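You operate a simulated robot arm through the tools that you are given. There is no shell and no other tool. Be economical: measure what you need, move in short steps, check, and stop when the job is done.

You run a simulated robot arm. Do the job below in one go: nothing can be reset, and whatever is moved stays where it is left.

TASK
Take the power bank with the lowest MIN reading off test, into the rework slot.
Fine: load key off before its plug goes to the rest.

Only the result counts: the job must be done as asked and must still hold three seconds after the hand-in. Knocking over, shifting, dropping, spilling or breaking anything else fails it.

THE ROBOT
A 7-joint arm with a two-finger parallel gripper on a trunk, on a base that drives. Base frame: it is fixed to the floor where the robot stands at the start and does not move with it; the origin is under the middle of the robot, x ahead of it, y to its left, z up; the surface under the hand at the start is at about z = 800. Lengths are in mm, angles in rad, forces in N, time in s.
With the tool pointing down near the work surface it reaches from about 460 to 920 mm from the robot's upright axis, wherever it stands. Its first joint turns from -2.007 to 2.007 rad. Places, roughly: blue load box [500, -200, 900]; green load box [500, 100, 900]; orange load box [500, -600, 900]; rework slot [400, -900, 800]. Payload 3.91 kg.
The tool frame sits at the grasp point between the pads (the TCP): z along the fingers, y along the line on which they close. The tips reach 30 mm beyond it. Largest opening 110 mm; finger width 20, thickness 10; the body of the gripper, 48 by 112 mm, starts 55 mm behind the TCP.
Orientation is that of the tool frame in the base frame, as a unit quaternion [w, x, y, z]. With the fingers straight down and closing along the base's y, the tool's x points along the base's -x, its y along +y and its z along -z.

THE INTERFACE
- The arm moves only by the tool jog_arm. Its argument "plan" is a list of rows, each a list of 7 numbers: the shift along the tool's x, y, z in mm, then the turn, a rotation vector about the tool's x, y, z in degrees, then the opening, from 0 (shut) to 1 (fully open). In form: [[x, y, z, wx, wy, wz, grip], ...]. A call has 1 to 10 rows; each row shifts and turns the commanded pose from where the row before left it, along the tool's axes as they then stand. Each row takes 0.2 s and may step no farther than 50 mm and 0.15 rad from the row before; otherwise, or with a gripper value out of range, the whole call is refused. Where a pose cannot be reached the arm comes as near as it can. A force on the tool above 40 N (or 10 N above the force at the start of the call, whichever is more), or a blocked arm, ends the call early, and 0.2 s more pass. Each finger travels about 153 mm/s and halts on what it meets, pressing with about 30 N; the grip force reading is that of the motor and also rises with nothing between the fingers. The clock runs only during rows and for 0.2 s after the last one: add rows that do not move to give the fingers time. It gives the time, the measured TCP pose, the force on the tool (base axes), the opening and the grip force at its end, in the units of the frame above (readings bear some noise), with the torque about the TCP (base axes, N m) and any sound that the robot's microphone picked up, and new pictures: "pictures" is both (left out), scene, wrist or none.
- Cameras (640 x 400 px; columns grow to the right, rows downward): "scene" is now at [216, 153.6, 1196.7]; the picture's right is [-0.57, -0.82, 0.00], its down [-0.41, 0.29, -0.87] and it looks along [0.71, -0.49, -0.50] (base axes); focal length 214 px, centre (320, 200). "wrist" rides on the gripper at [72, 17, -103] in the tool frame; the picture's right is [-0.23, 0.97, 0.00], its down [-0.76, -0.18, -0.62] and it looks along [-0.61, -0.14, 0.78] (tool axes); focal length 222 px, centre (320, 200).
- move_column(by): slides the trunk up (or, below 0, down) by that many mm; the arm and the scene camera ride with it, the base frame stays. It gives what a move gives, with no picture.
- roll_base(legs): drives the robot by 1 to 6 legs, each [ahead, left, turn to the left] in mm, mm and rad, along the robot's own axes; the way and the turn of a leg run together, so that a leg with both is an arc; at most 1500 mm and 3.142 rad a leg. The arm and the cameras ride along, it lands a little off, and it stops where it bumps. It gives what a move gives, and a new picture of the scene camera.
- aim_head(pan, tilt): turns the head with the scene camera to pan (to the left, within 1.396 rad either way) and tilt (down, from -0.506 to 1.204), counted from straight ahead of the robot. It gives what a move gives, and a new picture of the scene camera.
- probe_pixels(camera, pixels): for up to 12 pixels [column, row] of the newest picture of that camera ("zoom" is the newest enlarged one), the place [x, y, z] in the base frame of the surface seen there, good to about 2 mm. It takes no simulated time.
- inspect(camera, box): a new picture of the part [left, top, right, bottom] of that camera's present view, enlarged. It takes no simulated time.
- hand_in(): hands the job in; it is judged then, once.

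Keep the steps short. Do not move on a guess: measure, check each grasp and each placing, and mend mistakes. In all there are 80 turns and 260 pictures (those below and enlarged ones count). Leave the gripper open and the arm clear of the work at the hand-in unless told otherwise, and finish with a single line.

The tools are called after "Emit:" as name(argument=value, ...) on one line, values as JSON. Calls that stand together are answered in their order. jog_arm: Moves the arm, as the interface text tells. Its arguments: {"type":"object","properties":{"plan":{"type":"array","items":{"type":"array","items":{"type":"number"}}},"pictures":{"type":"string","enum":["both","scene","wrist","none"]}},"required":["plan"]} The other tools are called the same way: move_column (by) slides the trunk up or down; roll_base (legs) drives the base; aim_head (pan, tilt) turns the head that bears the scene camera; probe_pixels (camera, pixels) gives the place of the surface under pixels of a picture; inspect (camera, box) takes an enlarged picture of a part of a camera's view; hand_in () hands the job in.

At the start:

```text
clock: 0.0
tool_pos: [420.3, -363.3, 1276.1]
ee_rot: [0.0, 0.001, 1.0, 0.0]
ft_force: [-1.0, 0.6, -0.1]
torque: [0.01, 0.01, 0.06]
width: 110.0
finger_force: 0.0
trunk travel left (down, up): [-525.0, 465.0]
robot x, y, heading: [-3.4, -2.9, -0.003]
head pan, tilt: [-0.607, 0.525]
```

scene: 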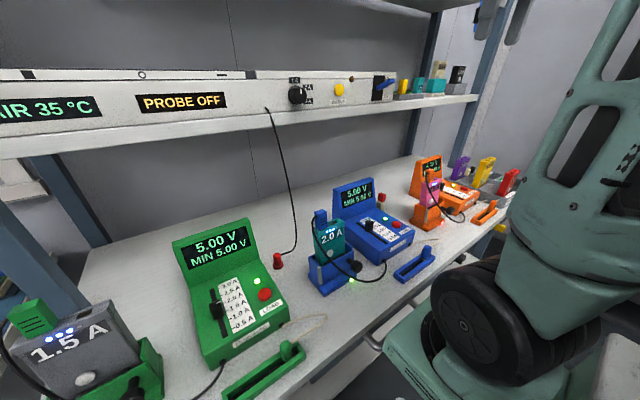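
wrist: 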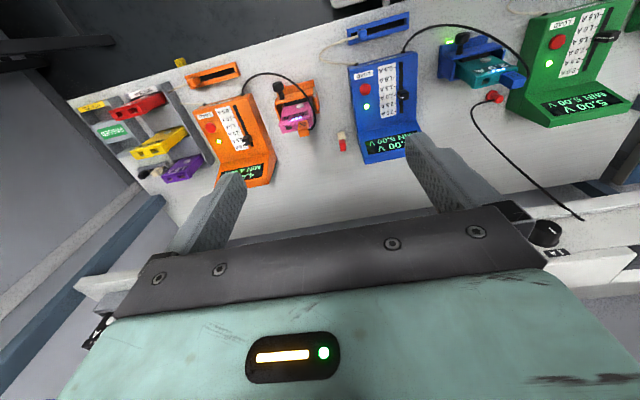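

I see three load boxes (green, blue, orange), each with a power bank in a cradle. I'll enlarge each to read them.

Emit:
inspect(camera="scene", box=[380, 140, 540, 240])

Emit:
inspect(camera="scene", box=[290, 160, 450, 300])

Emit:
inspect(camera="scene", box=[0, 220, 320, 400])

Emit:
inspect(camera="wrist", box=[60, 40, 340, 215])

Emit:
inspect(camera="wrist", box=[320, 0, 640, 200])

```text
4.00 times, centred on (460, 190) of scene
```

zoom: 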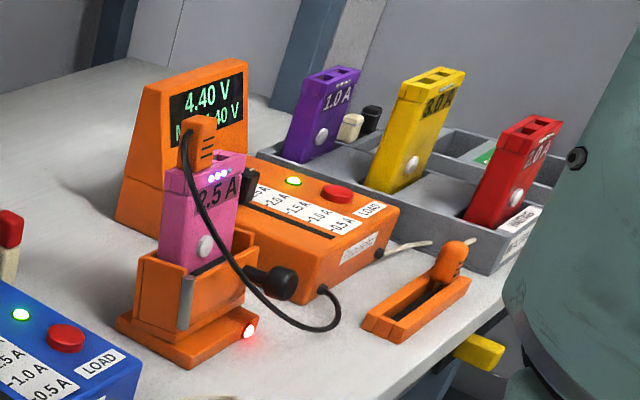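

```text
2.86 times, centred on (370, 230) of scene
```

zoom: 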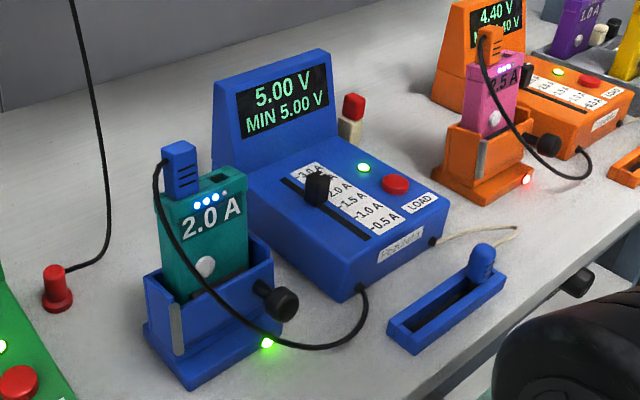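

```text
2.00 times, centred on (160, 310) of scene
```

zoom: 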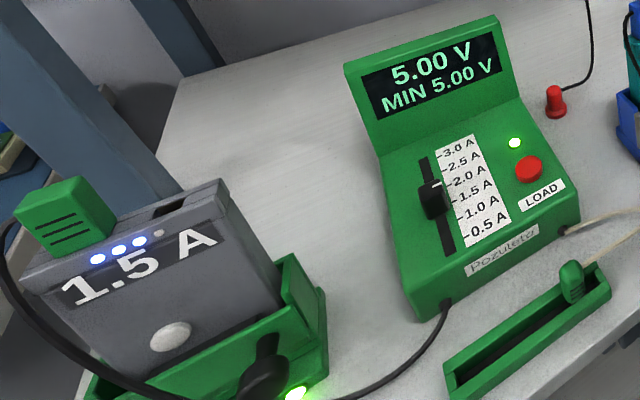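

```text
2.29 times, centred on (200, 128) of wrist
```

zoom: 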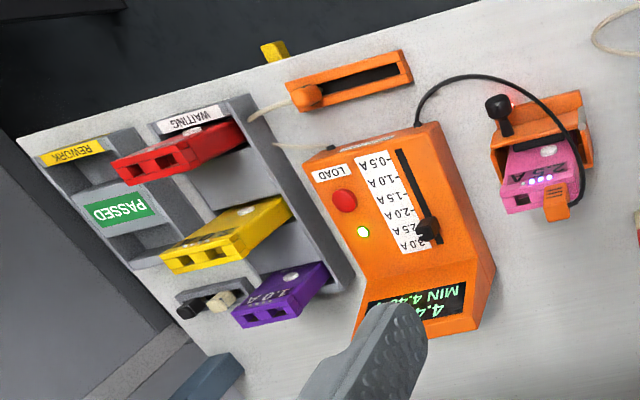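

```text
2.00 times, centred on (480, 100) of wrist
```

zoom: 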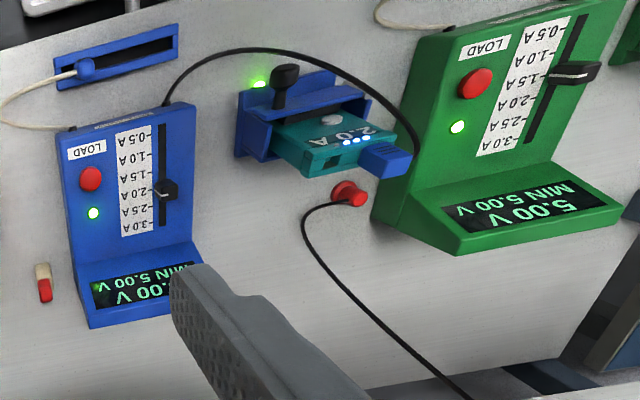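

Orange reads MIN 4.40 V (green and blue 5.00 V), so the pink bank on the orange box is the one. I'll look to the right to check the driving way and the rework tray.

Emit:
aim_head(pan=-1.3, tilt=0.7)

Emit:
probe_pixels(camera="wrist", pixels=[[209, 128], [300, 115], [103, 107], [210, 75], [181, 63], [96, 155]])

```text
clock: 1.1
tool_pos: [419.9, -362.3, 1274.9]
ee_rot: [0.001, 0.0, 1.0, 0.001]
ft_force: [-0.5, -0.5, -0.7]
torque: [0.01, -0.02, -0.01]
width: 109.9
finger_force: 0.0
trunk travel left (down, up): [-525.0, 465.0]
robot x, y, heading: [-1.4, 2.0, 0.004]
head pan, tilt: [-1.3, 0.7]
```

scene: 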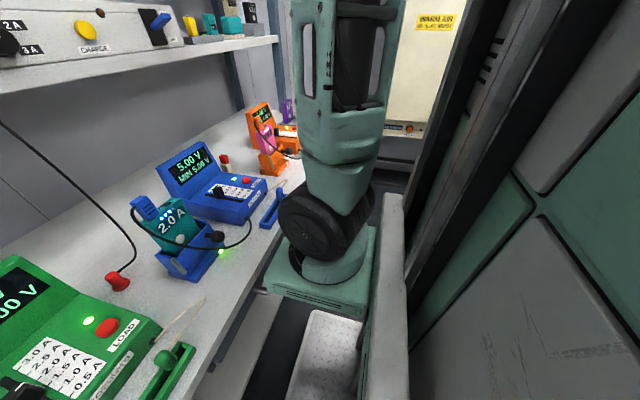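

```text
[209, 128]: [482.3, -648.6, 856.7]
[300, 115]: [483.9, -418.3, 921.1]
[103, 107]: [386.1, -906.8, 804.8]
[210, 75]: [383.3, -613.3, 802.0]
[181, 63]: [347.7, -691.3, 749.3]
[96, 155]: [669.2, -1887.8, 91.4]
```

The aisle to the right looks clear, so I drive 450 mm right to bring the orange station and rework slot into reach.

Emit:
roll_base(legs=[[0, -450, 0]])

```text
clock: 3.8
tool_pos: [418.7, -818.7, 1275.9]
ee_rot: [0.0, 0.001, 1.0, 0.0]
ft_force: [1.1, 0.9, 0.4]
torque: [-0.01, -0.01, -0.01]
width: 110.0
finger_force: 0.0
trunk travel left (down, up): [-525.0, 465.0]
robot x, y, heading: [0.3, -452.0, 0.002]
head pan, tilt: [-1.3, 0.7]
```

scene: 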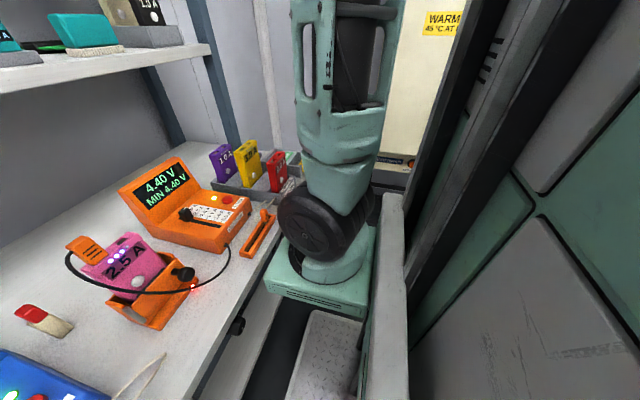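

Arrived. Next I swing the arm left over the orange station and aim the head at it.

Emit:
jog_arm(plan=[[0, 50, 0, 0, 0, 0, 1], [0, 50, 0, 0, 0, 0, 1], [0, 50, 0, 0, 0, 0, 1], [0, 50, 0, 0, 0, 0, 1], [0, 50, 0, 0, 0, 0, 1], [0, 30, 0, 0, 0, 0, 1], [0, 0, 0, 0, 0, 0, 1]], pictures="wrist")

Emit:
aim_head(pan=-0.3, tilt=0.75)

```text
clock: 5.4
tool_pos: [447.7, -526.1, 1258.7]
ee_rot: [0.0, 0.0, 1.0, 0.0]
ft_force: [0.9, 0.1, 0.2]
torque: [0.0, 0.04, 0.02]
width: 109.9
finger_force: 0.1
out of reach, approached as far as the arm can: row 3, 4
trunk travel left (down, up): [-525.0, 465.0]
robot x, y, heading: [-0.6, -452.9, -0.005]
head pan, tilt: [-1.3, 0.7]
```

wrist: 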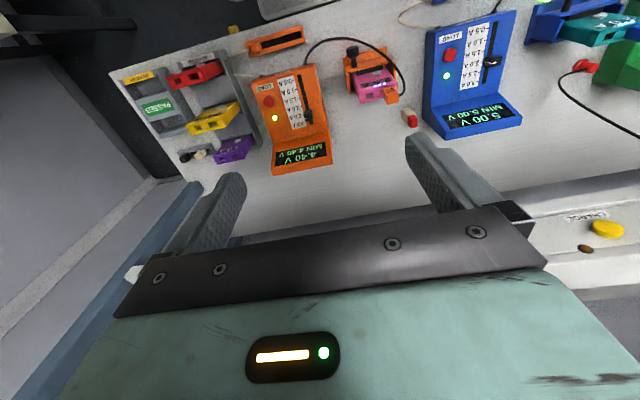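

```text
clock: 6.7
tool_pos: [448.2, -526.7, 1260.3]
ee_rot: [0.0, 0.001, 1.0, 0.0]
ft_force: [0.8, -0.7, -0.5]
torque: [0.01, 0.03, -0.03]
width: 109.8
finger_force: 0.2
trunk travel left (down, up): [-525.0, 465.0]
robot x, y, heading: [0.1, -453.0, 0.002]
head pan, tilt: [-0.3, 0.75]
```

scene: 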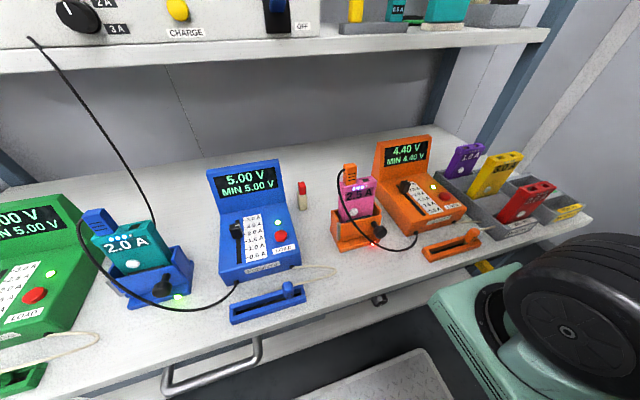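

I enlarge the orange station.

Emit:
inspect(camera="scene", box=[320, 130, 480, 270])

Emit:
inspect(camera="scene", box=[440, 130, 600, 240])

Emit:
inspect(camera="wrist", box=[240, 10, 440, 150])

Emit:
inspect(camera="wrist", box=[110, 20, 290, 180])

```text
2.86 times, centred on (400, 200) of scene
```

zoom: 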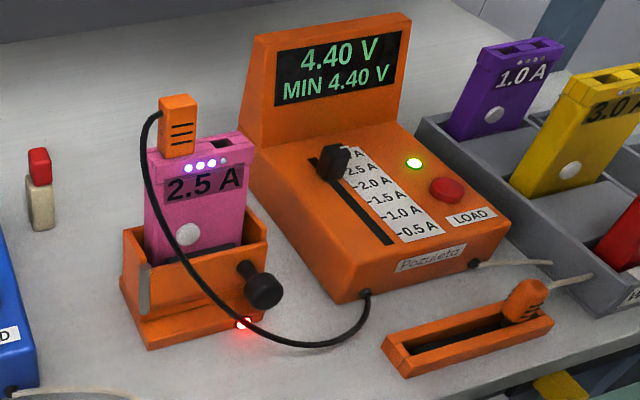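

```text
3.64 times, centred on (520, 185) of scene
```

zoom: 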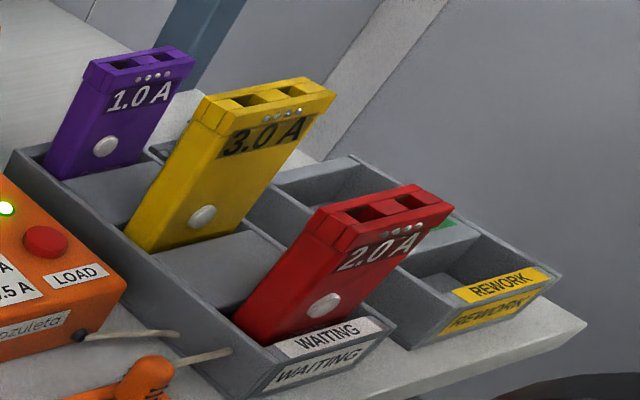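

```text
2.86 times, centred on (340, 80) of wrist
```

zoom: 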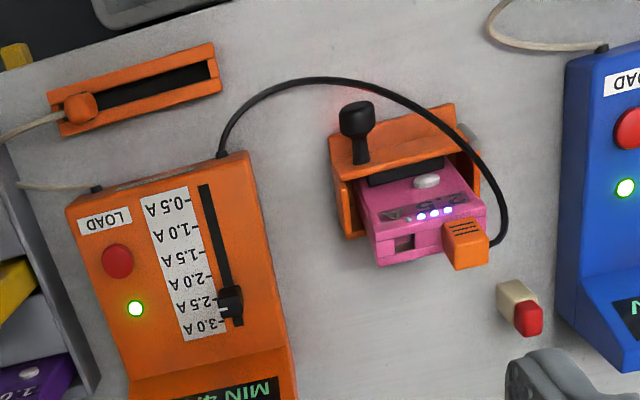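

```text
2.50 times, centred on (200, 100) of wrist
```

zoom: 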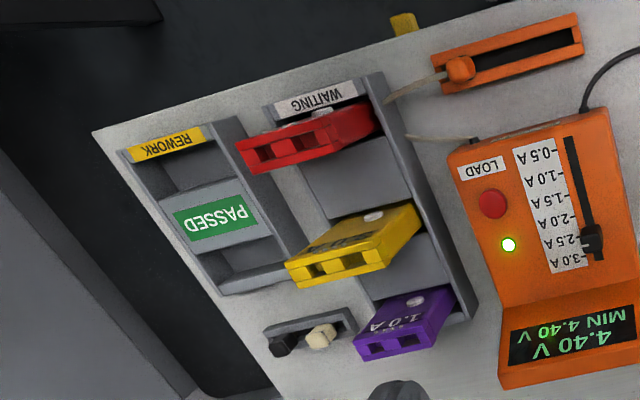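

Now measure key features: load key, plug, bank, lever, rest, rework slot.

Emit:
probe_pixels(camera="wrist", pixels=[[269, 101], [275, 118], [351, 50], [389, 84], [388, 91], [399, 95], [368, 80], [376, 92], [354, 96], [268, 47], [308, 35], [320, 88]])

Emit:
probe_pixels(camera="scene", pixels=[[432, 196], [349, 175], [385, 231], [349, 170], [364, 169], [340, 180], [372, 179], [452, 231], [424, 254], [437, 246], [375, 243], [355, 190]])

Emit:
inspect(camera="scene", box=[325, 155, 405, 255])

```text
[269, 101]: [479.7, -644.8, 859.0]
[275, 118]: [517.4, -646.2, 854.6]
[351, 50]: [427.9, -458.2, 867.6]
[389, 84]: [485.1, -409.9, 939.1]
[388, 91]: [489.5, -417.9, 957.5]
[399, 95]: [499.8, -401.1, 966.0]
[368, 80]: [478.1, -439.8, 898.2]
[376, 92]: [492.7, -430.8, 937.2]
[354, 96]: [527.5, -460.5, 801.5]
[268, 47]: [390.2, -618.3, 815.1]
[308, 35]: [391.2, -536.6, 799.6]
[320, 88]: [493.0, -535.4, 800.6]
```

```text
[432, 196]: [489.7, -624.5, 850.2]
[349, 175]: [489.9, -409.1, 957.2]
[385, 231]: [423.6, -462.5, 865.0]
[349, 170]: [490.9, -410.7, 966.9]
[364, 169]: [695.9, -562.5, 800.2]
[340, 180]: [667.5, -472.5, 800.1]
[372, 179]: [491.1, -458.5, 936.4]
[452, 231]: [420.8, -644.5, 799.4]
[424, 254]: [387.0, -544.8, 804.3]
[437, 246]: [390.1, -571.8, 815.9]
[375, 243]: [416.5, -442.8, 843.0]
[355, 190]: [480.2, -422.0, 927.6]
```

```text
4.00 times, centred on (365, 205) of scene
```

zoom: 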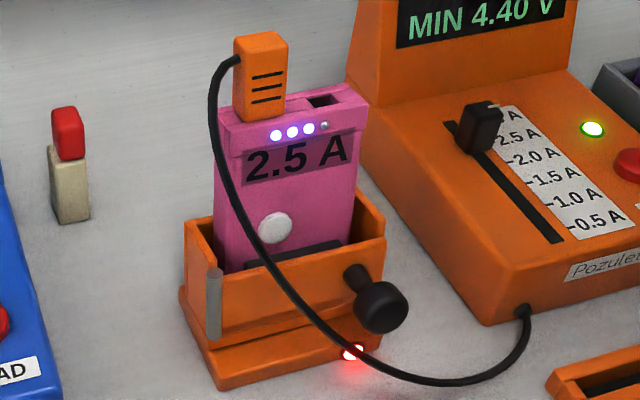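

The zoom appears to be sharp, so I look even closer at the cradle and knob.

Emit:
inspect(camera="scene", box=[365, 205, 397, 250])

Emit:
inspect(camera="scene", box=[360, 215, 400, 240])

Emit:
inspect(camera="wrist", box=[335, 35, 415, 110])

Emit:
inspect(camera="scene", box=[405, 220, 485, 270])

```text
8.89 times, centred on (381, 228) of scene
```

zoom: 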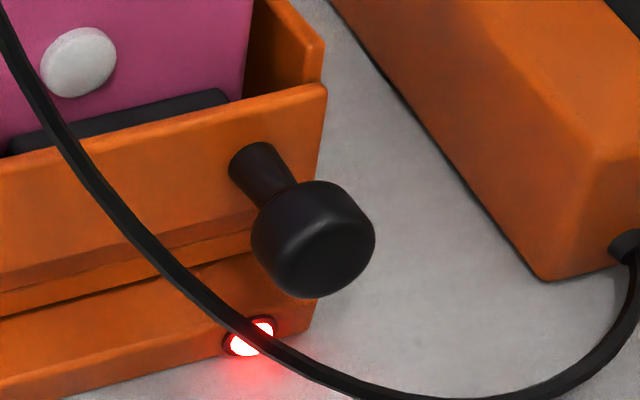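

```text
16.00 times, centred on (380, 228) of scene
```

zoom: 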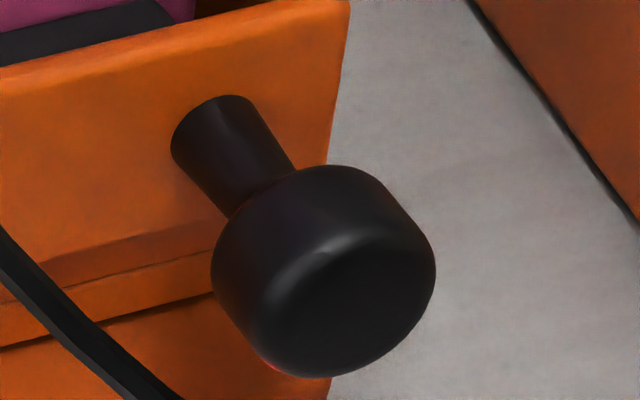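

```text
5.33 times, centred on (375, 72) of wrist
```

zoom: 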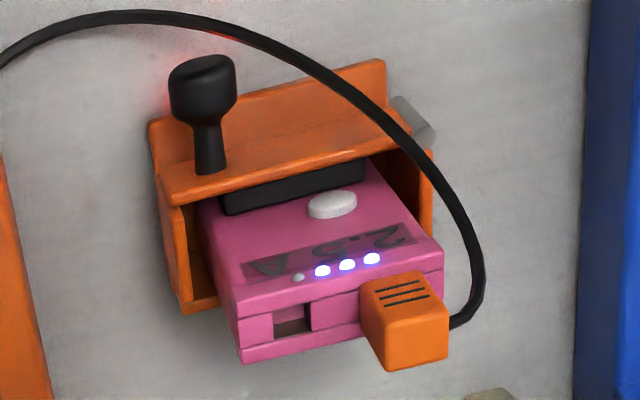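

```text
8.00 times, centred on (445, 245) of scene
```

zoom: 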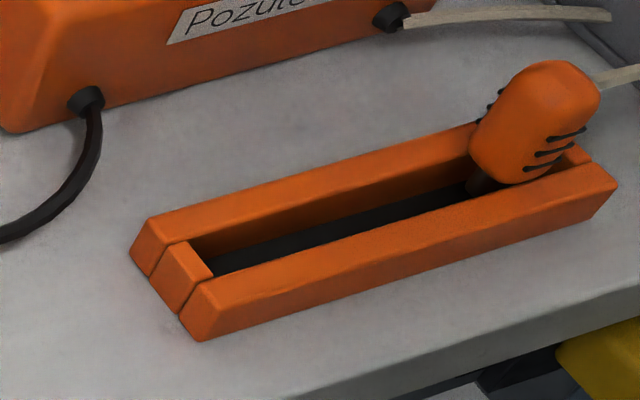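

The front wall is a gate with a grey hinge pin at its left and a black knob. First the load key: I measure it precisely.

Emit:
inspect(camera="scene", box=[415, 175, 455, 205])

```text
13.33 times, centred on (435, 190) of scene
```

zoom: 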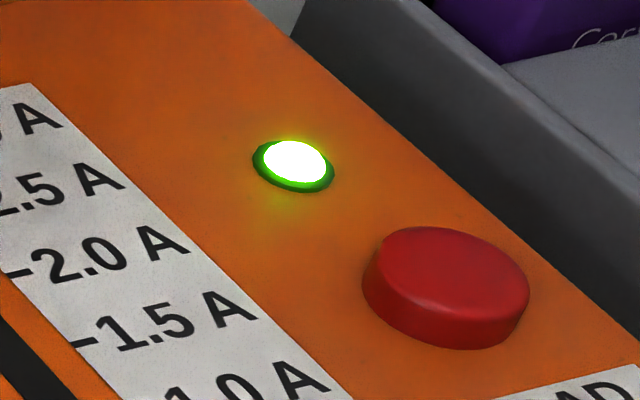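

Emit:
probe_pixels(camera="zoom", pixels=[[455, 275], [400, 270], [510, 275], [460, 240], [450, 310], [300, 220], [230, 60], [480, 375], [570, 350], [90, 200]])

```text
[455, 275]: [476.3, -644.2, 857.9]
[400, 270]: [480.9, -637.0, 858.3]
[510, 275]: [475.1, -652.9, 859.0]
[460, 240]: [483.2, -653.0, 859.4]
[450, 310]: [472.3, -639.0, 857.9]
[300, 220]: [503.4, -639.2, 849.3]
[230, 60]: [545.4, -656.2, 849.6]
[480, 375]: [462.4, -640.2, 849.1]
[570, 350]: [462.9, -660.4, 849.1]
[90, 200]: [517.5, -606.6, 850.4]
```

Key centre ≈ (477.5, −645.5), top 858.5. I close the fingers and move above it, staying at z≈950.

Emit:
jog_arm(plan=[[-4, -17, 44, 0, 0, 0, 0], [-4, -17, 44, 0, 0, 0, 0], [-4, -17, 44, 0, 0, 0, 0], [-4, -17, 44, 0, 0, 0, 0], [-4, -17, 44, 0, 0, 0, 0], [-4, -17, 44, 0, 0, 0, 0], [-4, -17, 44, 0, 0, 0, 0], [0, 0, 0, 0, 0, 0, 0]], pictures="both")

```text
clock: 8.5
tool_pos: [495.1, -641.3, 936.9]
ee_rot: [0.0, 0.001, 1.0, 0.0]
ft_force: [0.9, 1.1, 0.3]
torque: [0.0, 0.04, -0.01]
width: 0.0
finger_force: 30.0
out of reach, approached as far as the arm can: row 1, 2
trunk travel left (down, up): [-525.0, 465.0]
robot x, y, heading: [1.8, -455.1, -0.004]
head pan, tilt: [-0.3, 0.75]
```

scene: 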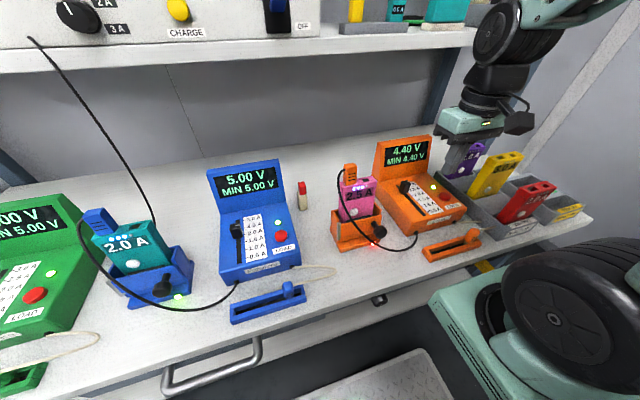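
wrist: 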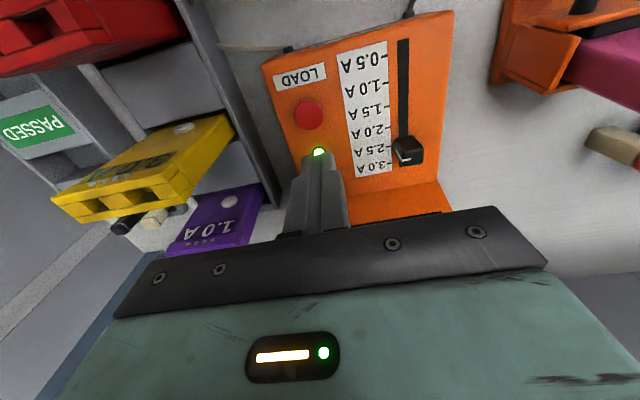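

Check the fingertip's real position against the key.

Emit:
probe_pixels(camera="wrist", pixels=[[318, 172], [308, 112], [318, 152], [300, 200], [340, 180]])

Emit:
inspect(camera="scene", box=[400, 90, 540, 220])

```text
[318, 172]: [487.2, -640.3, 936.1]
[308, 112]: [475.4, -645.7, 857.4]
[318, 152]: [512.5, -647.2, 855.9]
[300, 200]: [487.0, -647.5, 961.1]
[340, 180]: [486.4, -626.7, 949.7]
```

```text
3.08 times, centred on (470, 155) of scene
```

zoom: 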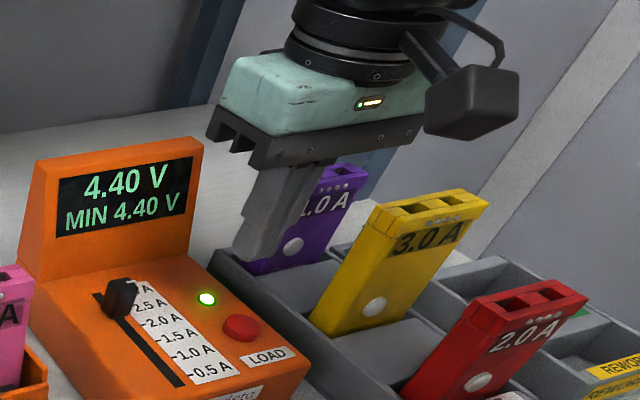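

Positions agree. Before descending I check neighbour heights (purple/yellow banks, display) versus the gripper body.

Emit:
probe_pixels(camera="zoom", pixels=[[360, 172], [325, 170], [380, 203], [480, 200], [450, 280], [585, 292], [490, 340], [195, 145], [40, 160], [120, 300]])

```text
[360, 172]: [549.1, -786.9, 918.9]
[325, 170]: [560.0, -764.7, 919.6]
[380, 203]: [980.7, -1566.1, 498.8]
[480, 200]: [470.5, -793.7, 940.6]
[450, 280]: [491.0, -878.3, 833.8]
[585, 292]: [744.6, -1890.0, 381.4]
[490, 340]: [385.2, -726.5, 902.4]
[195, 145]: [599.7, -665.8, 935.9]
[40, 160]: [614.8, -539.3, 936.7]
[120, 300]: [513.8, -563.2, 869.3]
```

Neighbours are clear. I centre over the key and approach to just above it.

Emit:
jog_arm(plan=[[17.5, -4.2, 0, 0, 0, 0, 0], [0, 0, 20, 0, 0, 0, 0], [0, 0, 18, 0, 0, 0, 0], [0, 0, 0, 0, 0, 0, 0]], pictures="scene")

Emit:
inspect(camera="scene", box=[400, 140, 480, 210])

```text
clock: 9.5
tool_pos: [478.5, -645.8, 899.5]
ee_rot: [0.0, 0.002, 1.0, 0.0]
ft_force: [0.0, 0.8, 0.3]
torque: [0.03, -0.01, -0.03]
width: 0.0
finger_force: 30.3
trunk travel left (down, up): [-525.0, 465.0]
robot x, y, heading: [-1.4, -453.0, -0.001]
head pan, tilt: [-0.3, 0.75]
```

scene: 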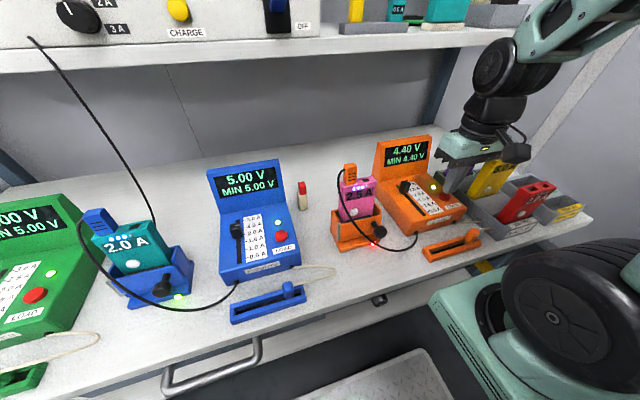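

```text
5.71 times, centred on (440, 175) of scene
```

zoom: 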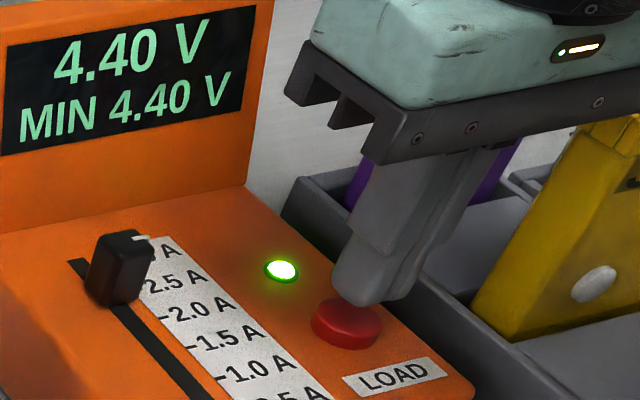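

Fingertips hover 11 mm above the key. Press down gently, then retreat.

Emit:
jog_arm(plan=[[0, 0, 9, 0, 0, 0, 0], [0, 0, 3, 0, 0, 0, 0], [0, 0, 2, 0, 0, 0, 0], [0, 0, 2, 0, 0, 0, 0]], pictures="scene")

Emit:
inspect(camera="scene", box=[370, 130, 450, 210])

```text
clock: 10.5
tool_pos: [478.8, -645.7, 883.4]
ee_rot: [0.001, 0.0, 1.0, 0.0]
ft_force: [-0.8, 0.2, 3.0]
torque: [0.01, -0.01, -0.02]
width: 0.1
finger_force: 30.2
trunk travel left (down, up): [-525.0, 465.0]
robot x, y, heading: [0.9, -449.9, -0.004]
head pan, tilt: [-0.3, 0.75]
heard: click
```

scene: 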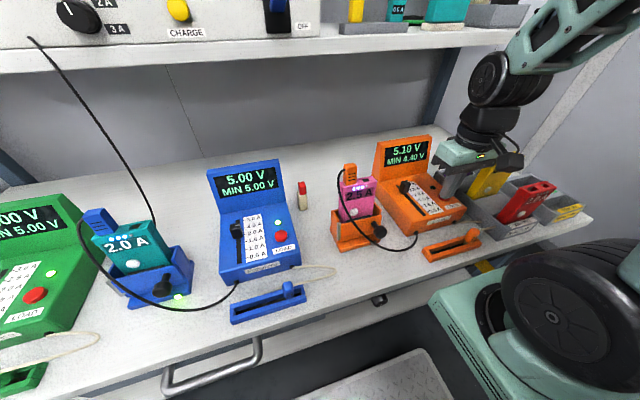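

```text
5.00 times, centred on (410, 170) of scene
```

zoom: 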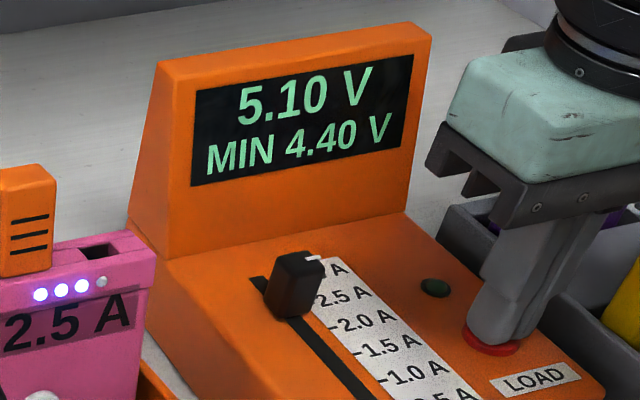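

Click heard, LED dark, display 5.10 V: load is off. I retreat straight up and open.

Emit:
jog_arm(plan=[[0, 0, -30, 0, 0, 0, 0], [0, 0, -50, 0, 0, 0, 0], [0, 0, -50, 0, 0, 0, 0.5], [0, 40, -50, 0, 0, 0, 0.5], [0, 0, 0, 0, 0, 0, 0.5]], pictures="both")

Emit:
inspect(camera="scene", box=[330, 155, 390, 205])

Emit:
inspect(camera="wrist", box=[400, 0, 560, 100])

```text
refused: row 4 steps farther than a row can; nothing moved
```

```text
8.00 times, centred on (360, 180) of scene
```

zoom: 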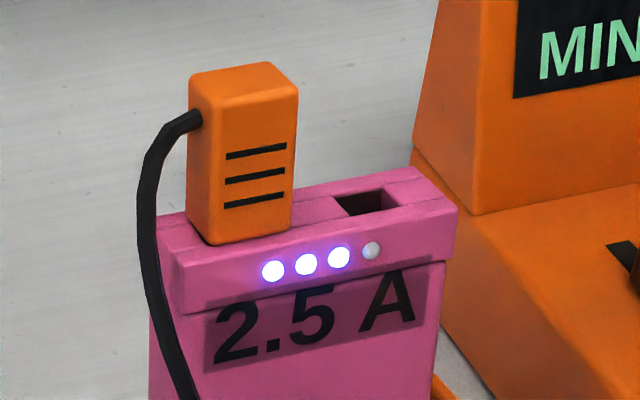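

```text
4.00 times, centred on (480, 50) of wrist
```

zoom: 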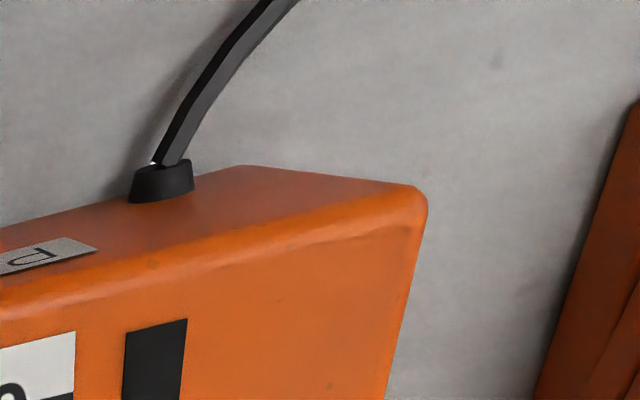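

The move was refused for step size; I use smaller steps.

Emit:
jog_arm(plan=[[0, 0, -30, 0, 0, 0, 0], [0, 0, -45, 0, 0, 0, 0], [0, 0, -45, 0, 0, 0, 0.5], [0, 0, -45, 0, 0, 0, 0.5], [0, 40, 0, 0, 0, 0, 0.5], [0, 0, 0, 0, 0, 0, 0.5]], pictures="both")

Emit:
inspect(camera="scene", box=[330, 155, 390, 205])

```text
clock: 11.9
tool_pos: [477.8, -605.2, 1049.4]
ee_rot: [0.001, 0.002, 1.0, -0.001]
ft_force: [1.6, -0.7, 1.3]
torque: [-0.01, -0.01, 0.01]
width: 55.1
finger_force: 0.0
trunk travel left (down, up): [-525.0, 465.0]
robot x, y, heading: [-0.1, -453.8, -0.003]
head pan, tilt: [-0.3, 0.75]
```

scene: 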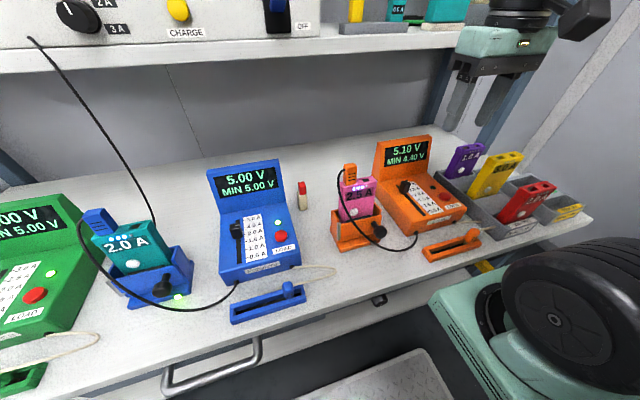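
wrist: 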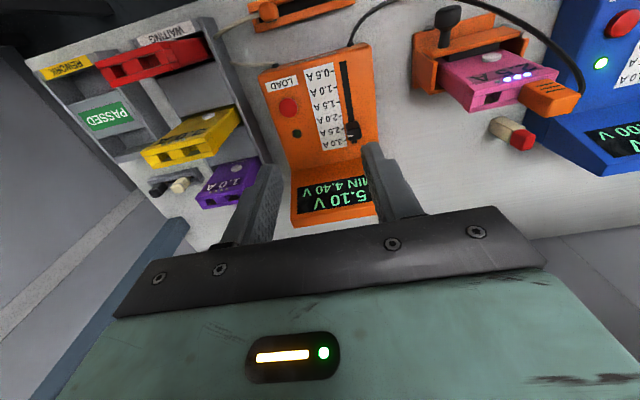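

```text
8.00 times, centred on (360, 180) of scene
```

zoom: 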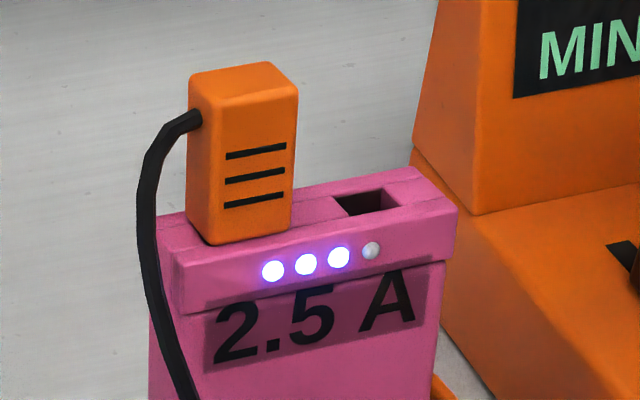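

Load is off. Measure the plug and bank top.

Emit:
probe_pixels(camera="zoom", pixels=[[198, 88], [280, 98], [262, 68], [196, 200], [205, 235], [285, 225], [240, 160], [290, 110], [195, 280], [430, 260], [447, 200], [410, 175]])

Emit:
inspect(camera="wrist", box=[400, 0, 600, 140])

```text
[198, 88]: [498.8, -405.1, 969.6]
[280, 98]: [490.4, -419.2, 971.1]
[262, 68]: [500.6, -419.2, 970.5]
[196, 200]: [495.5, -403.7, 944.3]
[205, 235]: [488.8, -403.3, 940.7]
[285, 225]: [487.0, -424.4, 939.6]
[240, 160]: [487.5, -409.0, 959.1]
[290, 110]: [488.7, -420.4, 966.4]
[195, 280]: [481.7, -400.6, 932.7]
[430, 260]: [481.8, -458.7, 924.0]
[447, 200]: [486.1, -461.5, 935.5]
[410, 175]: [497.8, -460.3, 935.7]
```

```text
2.86 times, centred on (500, 70) of wrist
```

zoom: 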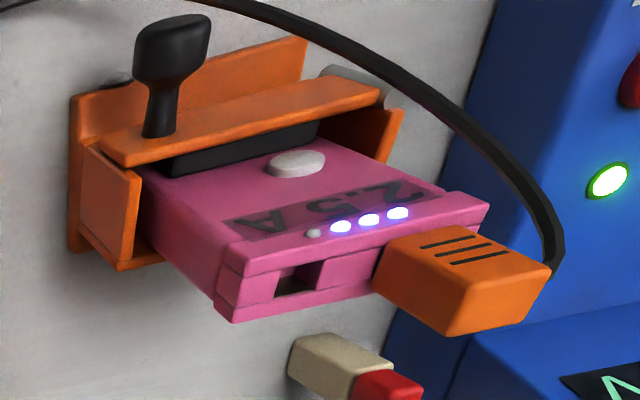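

The plug body spans x≈487–504, y≈−403 to −424, z≈938–971, cable out of its left (+y) side: I'll grip front/back. Now measure the rest channel and bank depth.

Emit:
inspect(camera="scene", box=[415, 222, 485, 267])

```text
8.89 times, centred on (450, 244) of scene
```

zoom: 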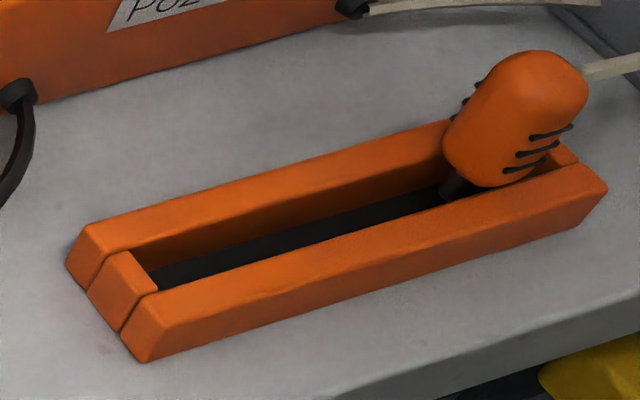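

Emit:
probe_pixels(camera="zoom", pixels=[[95, 230], [120, 265], [150, 300], [110, 245], [170, 290], [280, 255], [160, 270], [300, 185], [320, 252], [465, 185], [520, 70], [590, 180]])

Emit:
probe_pixels(camera="wrist", pixels=[[268, 12], [290, 12], [310, 8], [300, 5], [285, 20]])

```text
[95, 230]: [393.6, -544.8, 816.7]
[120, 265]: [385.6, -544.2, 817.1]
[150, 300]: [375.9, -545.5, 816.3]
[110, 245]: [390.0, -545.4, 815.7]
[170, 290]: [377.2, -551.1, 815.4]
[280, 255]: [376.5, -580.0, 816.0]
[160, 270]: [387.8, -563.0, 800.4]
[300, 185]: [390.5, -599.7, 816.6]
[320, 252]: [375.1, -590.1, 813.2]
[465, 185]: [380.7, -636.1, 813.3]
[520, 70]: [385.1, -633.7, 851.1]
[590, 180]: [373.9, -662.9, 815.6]
```

```text
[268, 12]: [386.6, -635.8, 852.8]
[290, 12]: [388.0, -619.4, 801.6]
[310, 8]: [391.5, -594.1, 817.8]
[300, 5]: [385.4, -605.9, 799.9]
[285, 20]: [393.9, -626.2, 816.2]
```

The rest channel: gap x≈379–390, rail tops z≈816, free from y≈−550 to −620. It's too close to the robot (≈400 mm), so I must back up; I check the room behind first.

Emit:
aim_head(pan=-1.39, tilt=0.6)

Emit:
probe_pixels(camera="scene", pixels=[[600, 300], [500, 350], [620, 100], [400, 350], [450, 390], [560, 250]])

```text
clock: 13.2
tool_pos: [477.7, -604.2, 1050.2]
ee_rot: [0.0, 0.001, 1.0, 0.0]
ft_force: [-0.6, -0.3, 0.4]
torque: [0.03, 0.02, 0.0]
width: 55.1
finger_force: 0.0
trunk travel left (down, up): [-525.0, 465.0]
robot x, y, heading: [2.0, -453.3, -0.003]
head pan, tilt: [-1.389, 0.6]
```

scene: 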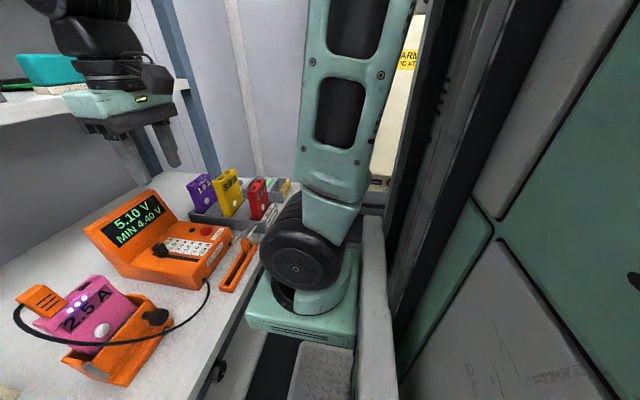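

```text
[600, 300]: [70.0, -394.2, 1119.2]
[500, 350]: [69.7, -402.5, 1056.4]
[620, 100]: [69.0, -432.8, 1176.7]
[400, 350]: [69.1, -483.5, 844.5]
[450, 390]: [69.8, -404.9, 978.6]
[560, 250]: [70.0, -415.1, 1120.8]
```

That is only the robot's own trunk; the view shows no obstruction close to the base. I back up by 110 mm.

Emit:
roll_base(legs=[[-110, 0, 0]])

Emit:
aim_head(pan=-0.15, tilt=0.7)

```text
clock: 14.4
tool_pos: [367.4, -604.4, 1049.7]
ee_rot: [-0.001, 0.001, 1.0, 0.0]
ft_force: [-0.5, -0.1, 0.6]
torque: [0.01, 0.0, -0.02]
width: 55.3
finger_force: 0.1
trunk travel left (down, up): [-525.0, 465.0]
robot x, y, heading: [-111.6, -453.4, -0.005]
head pan, tilt: [-1.389, 0.6]
```

scene: 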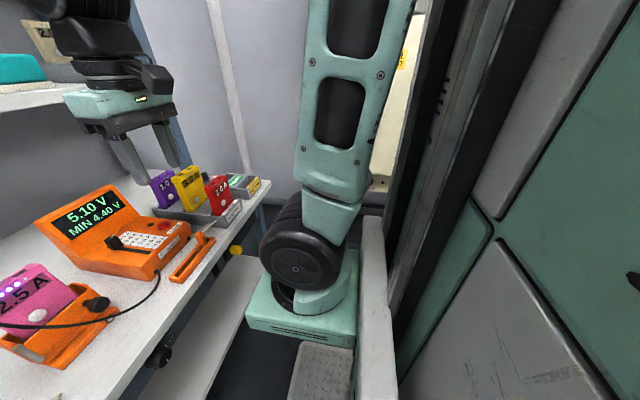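

```text
clock: 15.8
tool_pos: [366.6, -604.9, 1049.2]
ee_rot: [0.0, 0.0, 1.0, 0.0]
ft_force: [-0.5, 0.8, 0.5]
torque: [0.0, 0.03, 0.01]
width: 55.1
finger_force: 0.1
trunk travel left (down, up): [-525.0, 465.0]
robot x, y, heading: [-114.0, -449.7, -0.004]
head pan, tilt: [-0.15, 0.7]
```

scene: 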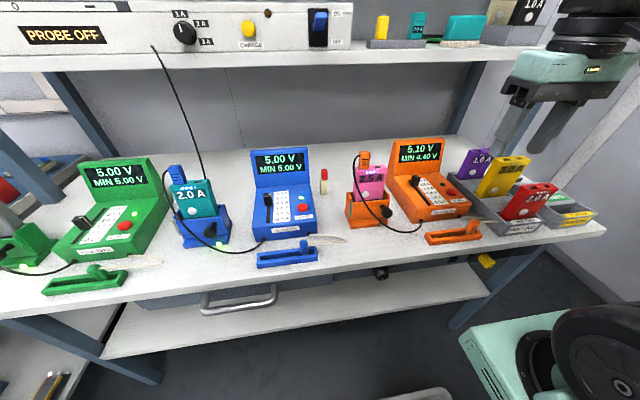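

Now turn the wrist 90° about the tool axis so the fingers close along x (10 rows first).

Emit:
jog_arm(plan=[[0, 0, 0, 0, 0, 8.5, 0.5], [0, 0, 0, 0, 0, 8.5, 0.5], [0, 0, 0, 0, 0, 8.5, 0.5], [0, 0, 0, 0, 0, 8.5, 0.5], [0, 0, 0, 0, 0, 8.5, 0.5], [0, 0, 0, 0, 0, 8.5, 0.5], [0, 0, 0, 0, 0, 8.5, 0.5], [0, 0, 0, 0, 0, 8.5, 0.5], [0, 0, 0, 0, 0, 8.5, 0.5], [0, 0, 0, 0, 0, 8.5, 0.5]], pictures="none")

Emit:
probe_pixels(camera="scene", pixels=[[400, 62], [270, 70], [400, 50], [470, 50]])

```text
clock: 18.0
tool_pos: [366.6, -603.7, 1050.3]
ee_rot: [0.0, 0.677, 0.736, 0.0]
ft_force: [0.3, 0.0, 0.3]
torque: [-0.03, 0.01, 0.0]
width: 55.2
finger_force: 0.0
trunk travel left (down, up): [-525.0, 465.0]
robot x, y, heading: [-110.3, -453.1, -0.0]
head pan, tilt: [-0.15, 0.7]
```

```text
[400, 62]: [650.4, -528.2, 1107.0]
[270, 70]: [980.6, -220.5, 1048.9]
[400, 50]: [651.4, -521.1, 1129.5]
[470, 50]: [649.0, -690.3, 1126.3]
```

Final 5° of turn and translate over the plug at safe height.

Emit:
jog_arm(plan=[[0, 0, 0, 0, 0, 5.2, 0.5], [38, 26, 0, 0, 0, 0, 0.5], [38, 26, 0, 0, 0, 0, 0.5], [38, 26, 0, 0, 0, 0, 0.5], [38, 26, 0, 0, 0, 0, 0.5], [38, 25, 0, 0, 0, 0, 0.5], [0, 0, 0, 0, 0, 0, 0.5]], pictures="both")

Emit:
inspect(camera="scene", box=[330, 90, 430, 240])

```text
clock: 19.6
tool_pos: [496.1, -413.7, 1049.0]
ee_rot: [0.0, 0.709, 0.705, 0.0]
ft_force: [-0.7, -0.2, 0.7]
torque: [0.0, -0.02, 0.01]
width: 55.2
finger_force: 0.0
trunk travel left (down, up): [-525.0, 465.0]
robot x, y, heading: [-109.4, -454.2, -0.005]
head pan, tilt: [-0.15, 0.7]
```

scene: 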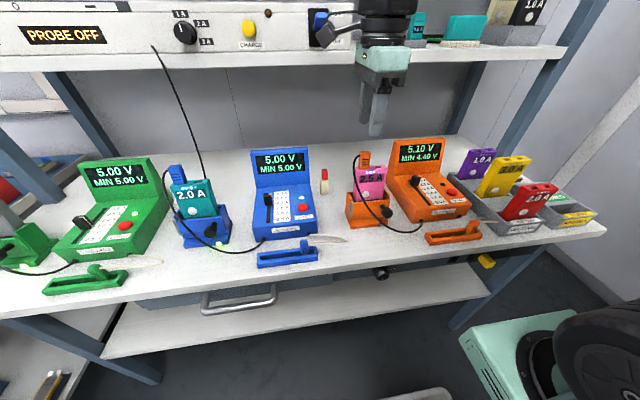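
wrist: 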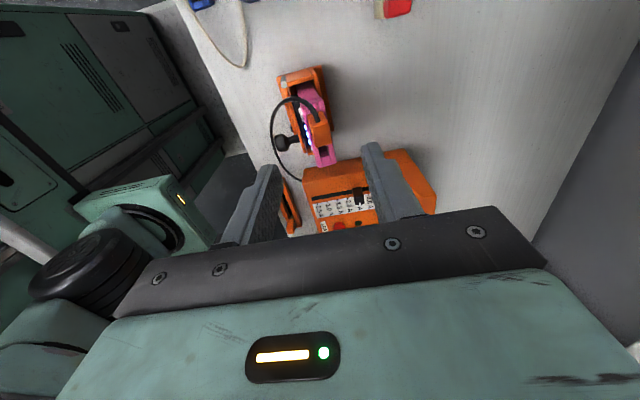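

```text
2.67 times, centred on (380, 165) of scene
```

zoom: 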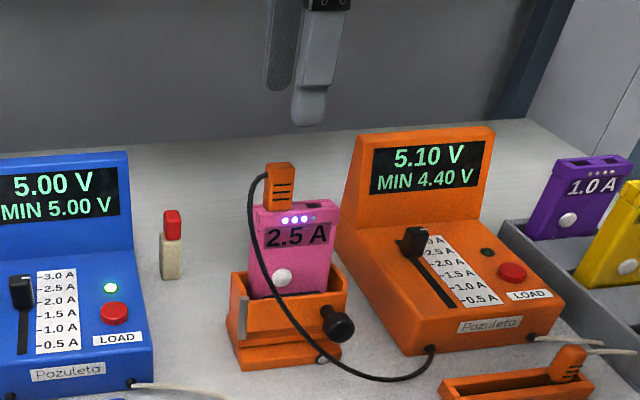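

Measure the plug's depth from the wrist view.

Emit:
inspect(camera="wrist", box=[265, 60, 365, 170])

```text
3.64 times, centred on (315, 115) of wrist
```

zoom: 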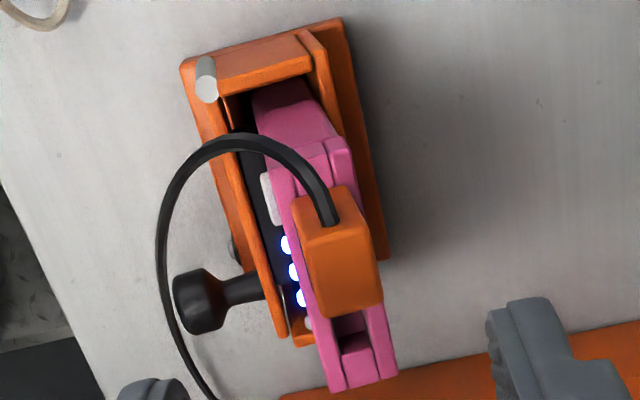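

Emit:
probe_pixels(camera="zoom", pixels=[[312, 240], [360, 232], [320, 300], [370, 292], [335, 205], [345, 265], [300, 330], [390, 330], [335, 380], [388, 372], [300, 180], [335, 150]])

```text
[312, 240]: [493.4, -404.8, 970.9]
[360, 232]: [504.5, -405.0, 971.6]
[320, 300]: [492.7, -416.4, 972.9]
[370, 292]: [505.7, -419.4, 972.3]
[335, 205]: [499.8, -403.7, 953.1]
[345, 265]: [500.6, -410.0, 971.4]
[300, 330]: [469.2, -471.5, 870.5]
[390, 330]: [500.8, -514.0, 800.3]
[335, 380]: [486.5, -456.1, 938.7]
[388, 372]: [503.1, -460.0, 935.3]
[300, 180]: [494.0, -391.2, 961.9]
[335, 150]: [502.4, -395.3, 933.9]
```

Plug centre ≈ (497.5, −414), top 972; bank top ≈ 938. I descend so the tips end at z≈942, grip slightly right (y≈−417) to stay off the cable.

Emit:
jog_arm(plan=[[-3.3, 1.4, 0, 0, 0, 0, 0.45], [0, 0, 30, 0, 0, 0, 0.45], [0, 0, 30, 0, 0, 0, 0.45], [0, 0, 17, 0, 0, 0, 0.45], [0, 0, 0, 0, 0, 0, 0.45]], pictures="both")

Emit:
inspect(camera="scene", box=[340, 130, 400, 190])

```text
clock: 20.8
tool_pos: [498.9, -418.8, 972.6]
ee_rot: [0.0, 0.709, 0.705, -0.001]
ft_force: [0.9, -0.1, 0.1]
torque: [-0.03, -0.01, -0.01]
width: 49.6
finger_force: 0.1
trunk travel left (down, up): [-525.0, 465.0]
robot x, y, heading: [-111.0, -451.3, 0.003]
head pan, tilt: [-0.15, 0.7]
```

scene: 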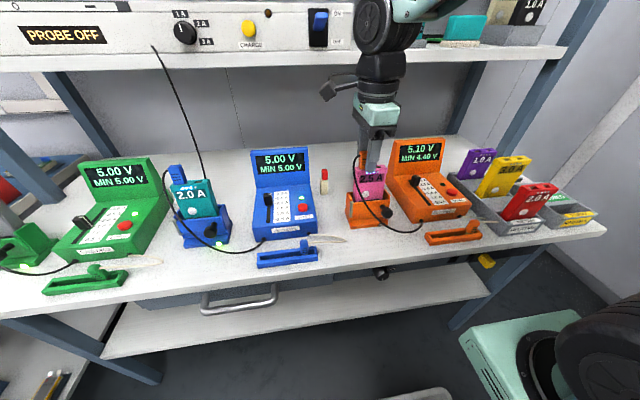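
wrist: 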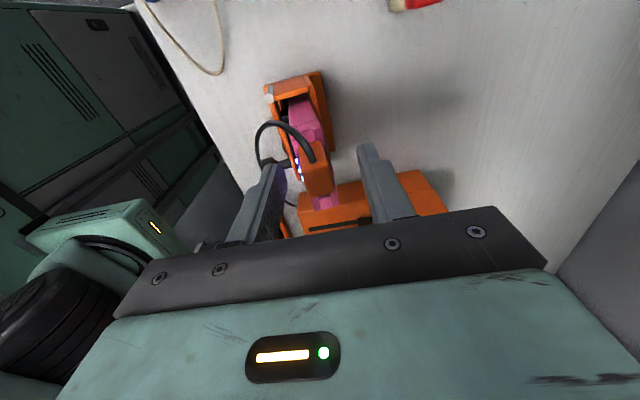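

```text
6.67 times, centred on (370, 160) of scene
```

zoom: 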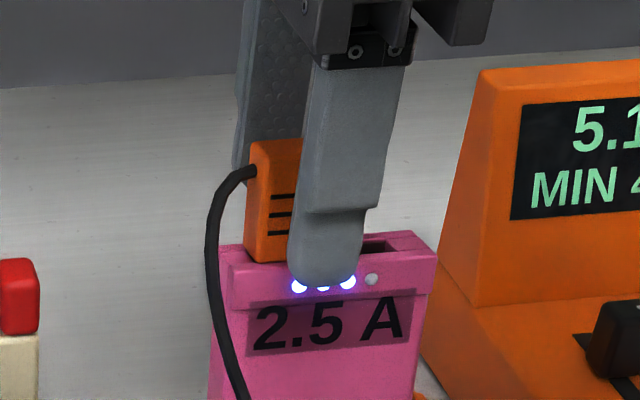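

Front finger is a little right of the plug; I shift 4 mm left and close on the plug.

Emit:
jog_arm(plan=[[4.5, 0, 0.5, 0, 0, 0, 0.45], [0, 0, 0, 0, 0, 0, 0.3], [0, 0, 0, 0, 0, 0, 0.1], [0, 0, 0, 0, 0, 0, 0.1], [0, 0, 0, 0, 0, 0, 0.1]], pictures="both")

Emit:
inspect(camera="scene", box=[340, 130, 400, 190])

```text
clock: 22.0
tool_pos: [496.6, -412.2, 971.6]
ee_rot: [0.0, 0.709, 0.705, -0.001]
ft_force: [-16.1, 0.4, 0.4]
torque: [0.03, 0.69, -0.01]
width: 15.1
finger_force: 24.3
trunk travel left (down, up): [-525.0, 465.0]
robot x, y, heading: [-113.8, -453.9, -0.001]
head pan, tilt: [-0.15, 0.7]
```

scene: 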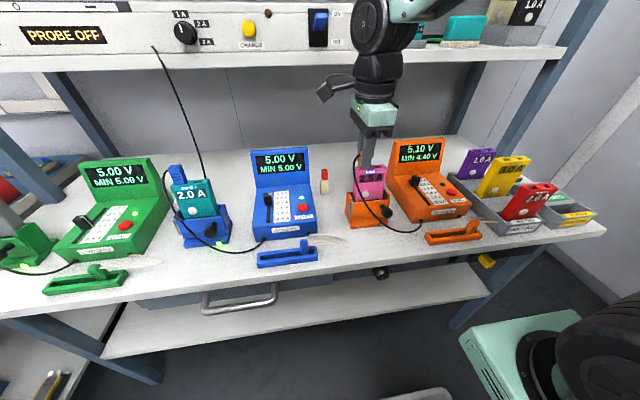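
wrist: 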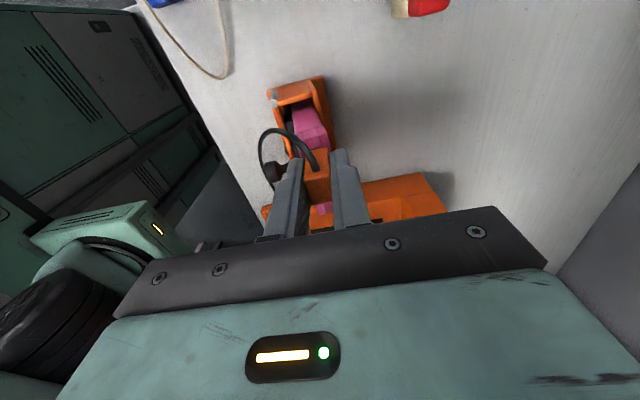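

```text
6.67 times, centred on (370, 160) of scene
```

zoom: 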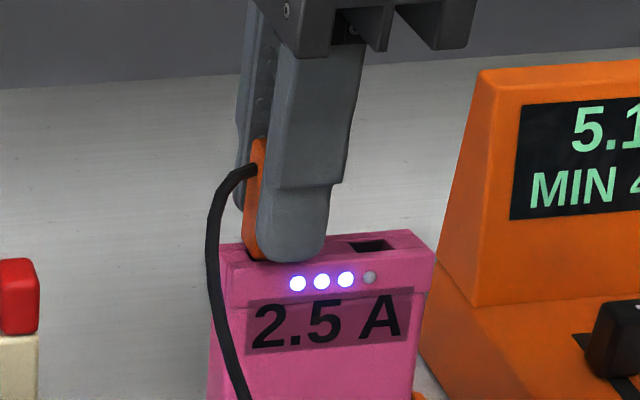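

Gripped (15.1 mm). There's a −16 N side force; I ease 1.5 mm toward −x, then check.

Emit:
jog_arm(plan=[[0, -1.5, 0, 0, 0, 0, 0.1], [0, 0, 0, 0, 0, 0, 0.1]], pictures="none")

```text
clock: 22.6
tool_pos: [496.7, -413.9, 971.8]
ee_rot: [0.0, 0.709, 0.705, 0.0]
ft_force: [-10.4, 1.3, -0.9]
torque: [0.08, 0.41, -0.02]
width: 15.3
finger_force: 24.6
trunk travel left (down, up): [-525.0, 465.0]
robot x, y, heading: [-115.5, -450.5, 0.001]
head pan, tilt: [-0.15, 0.7]
```

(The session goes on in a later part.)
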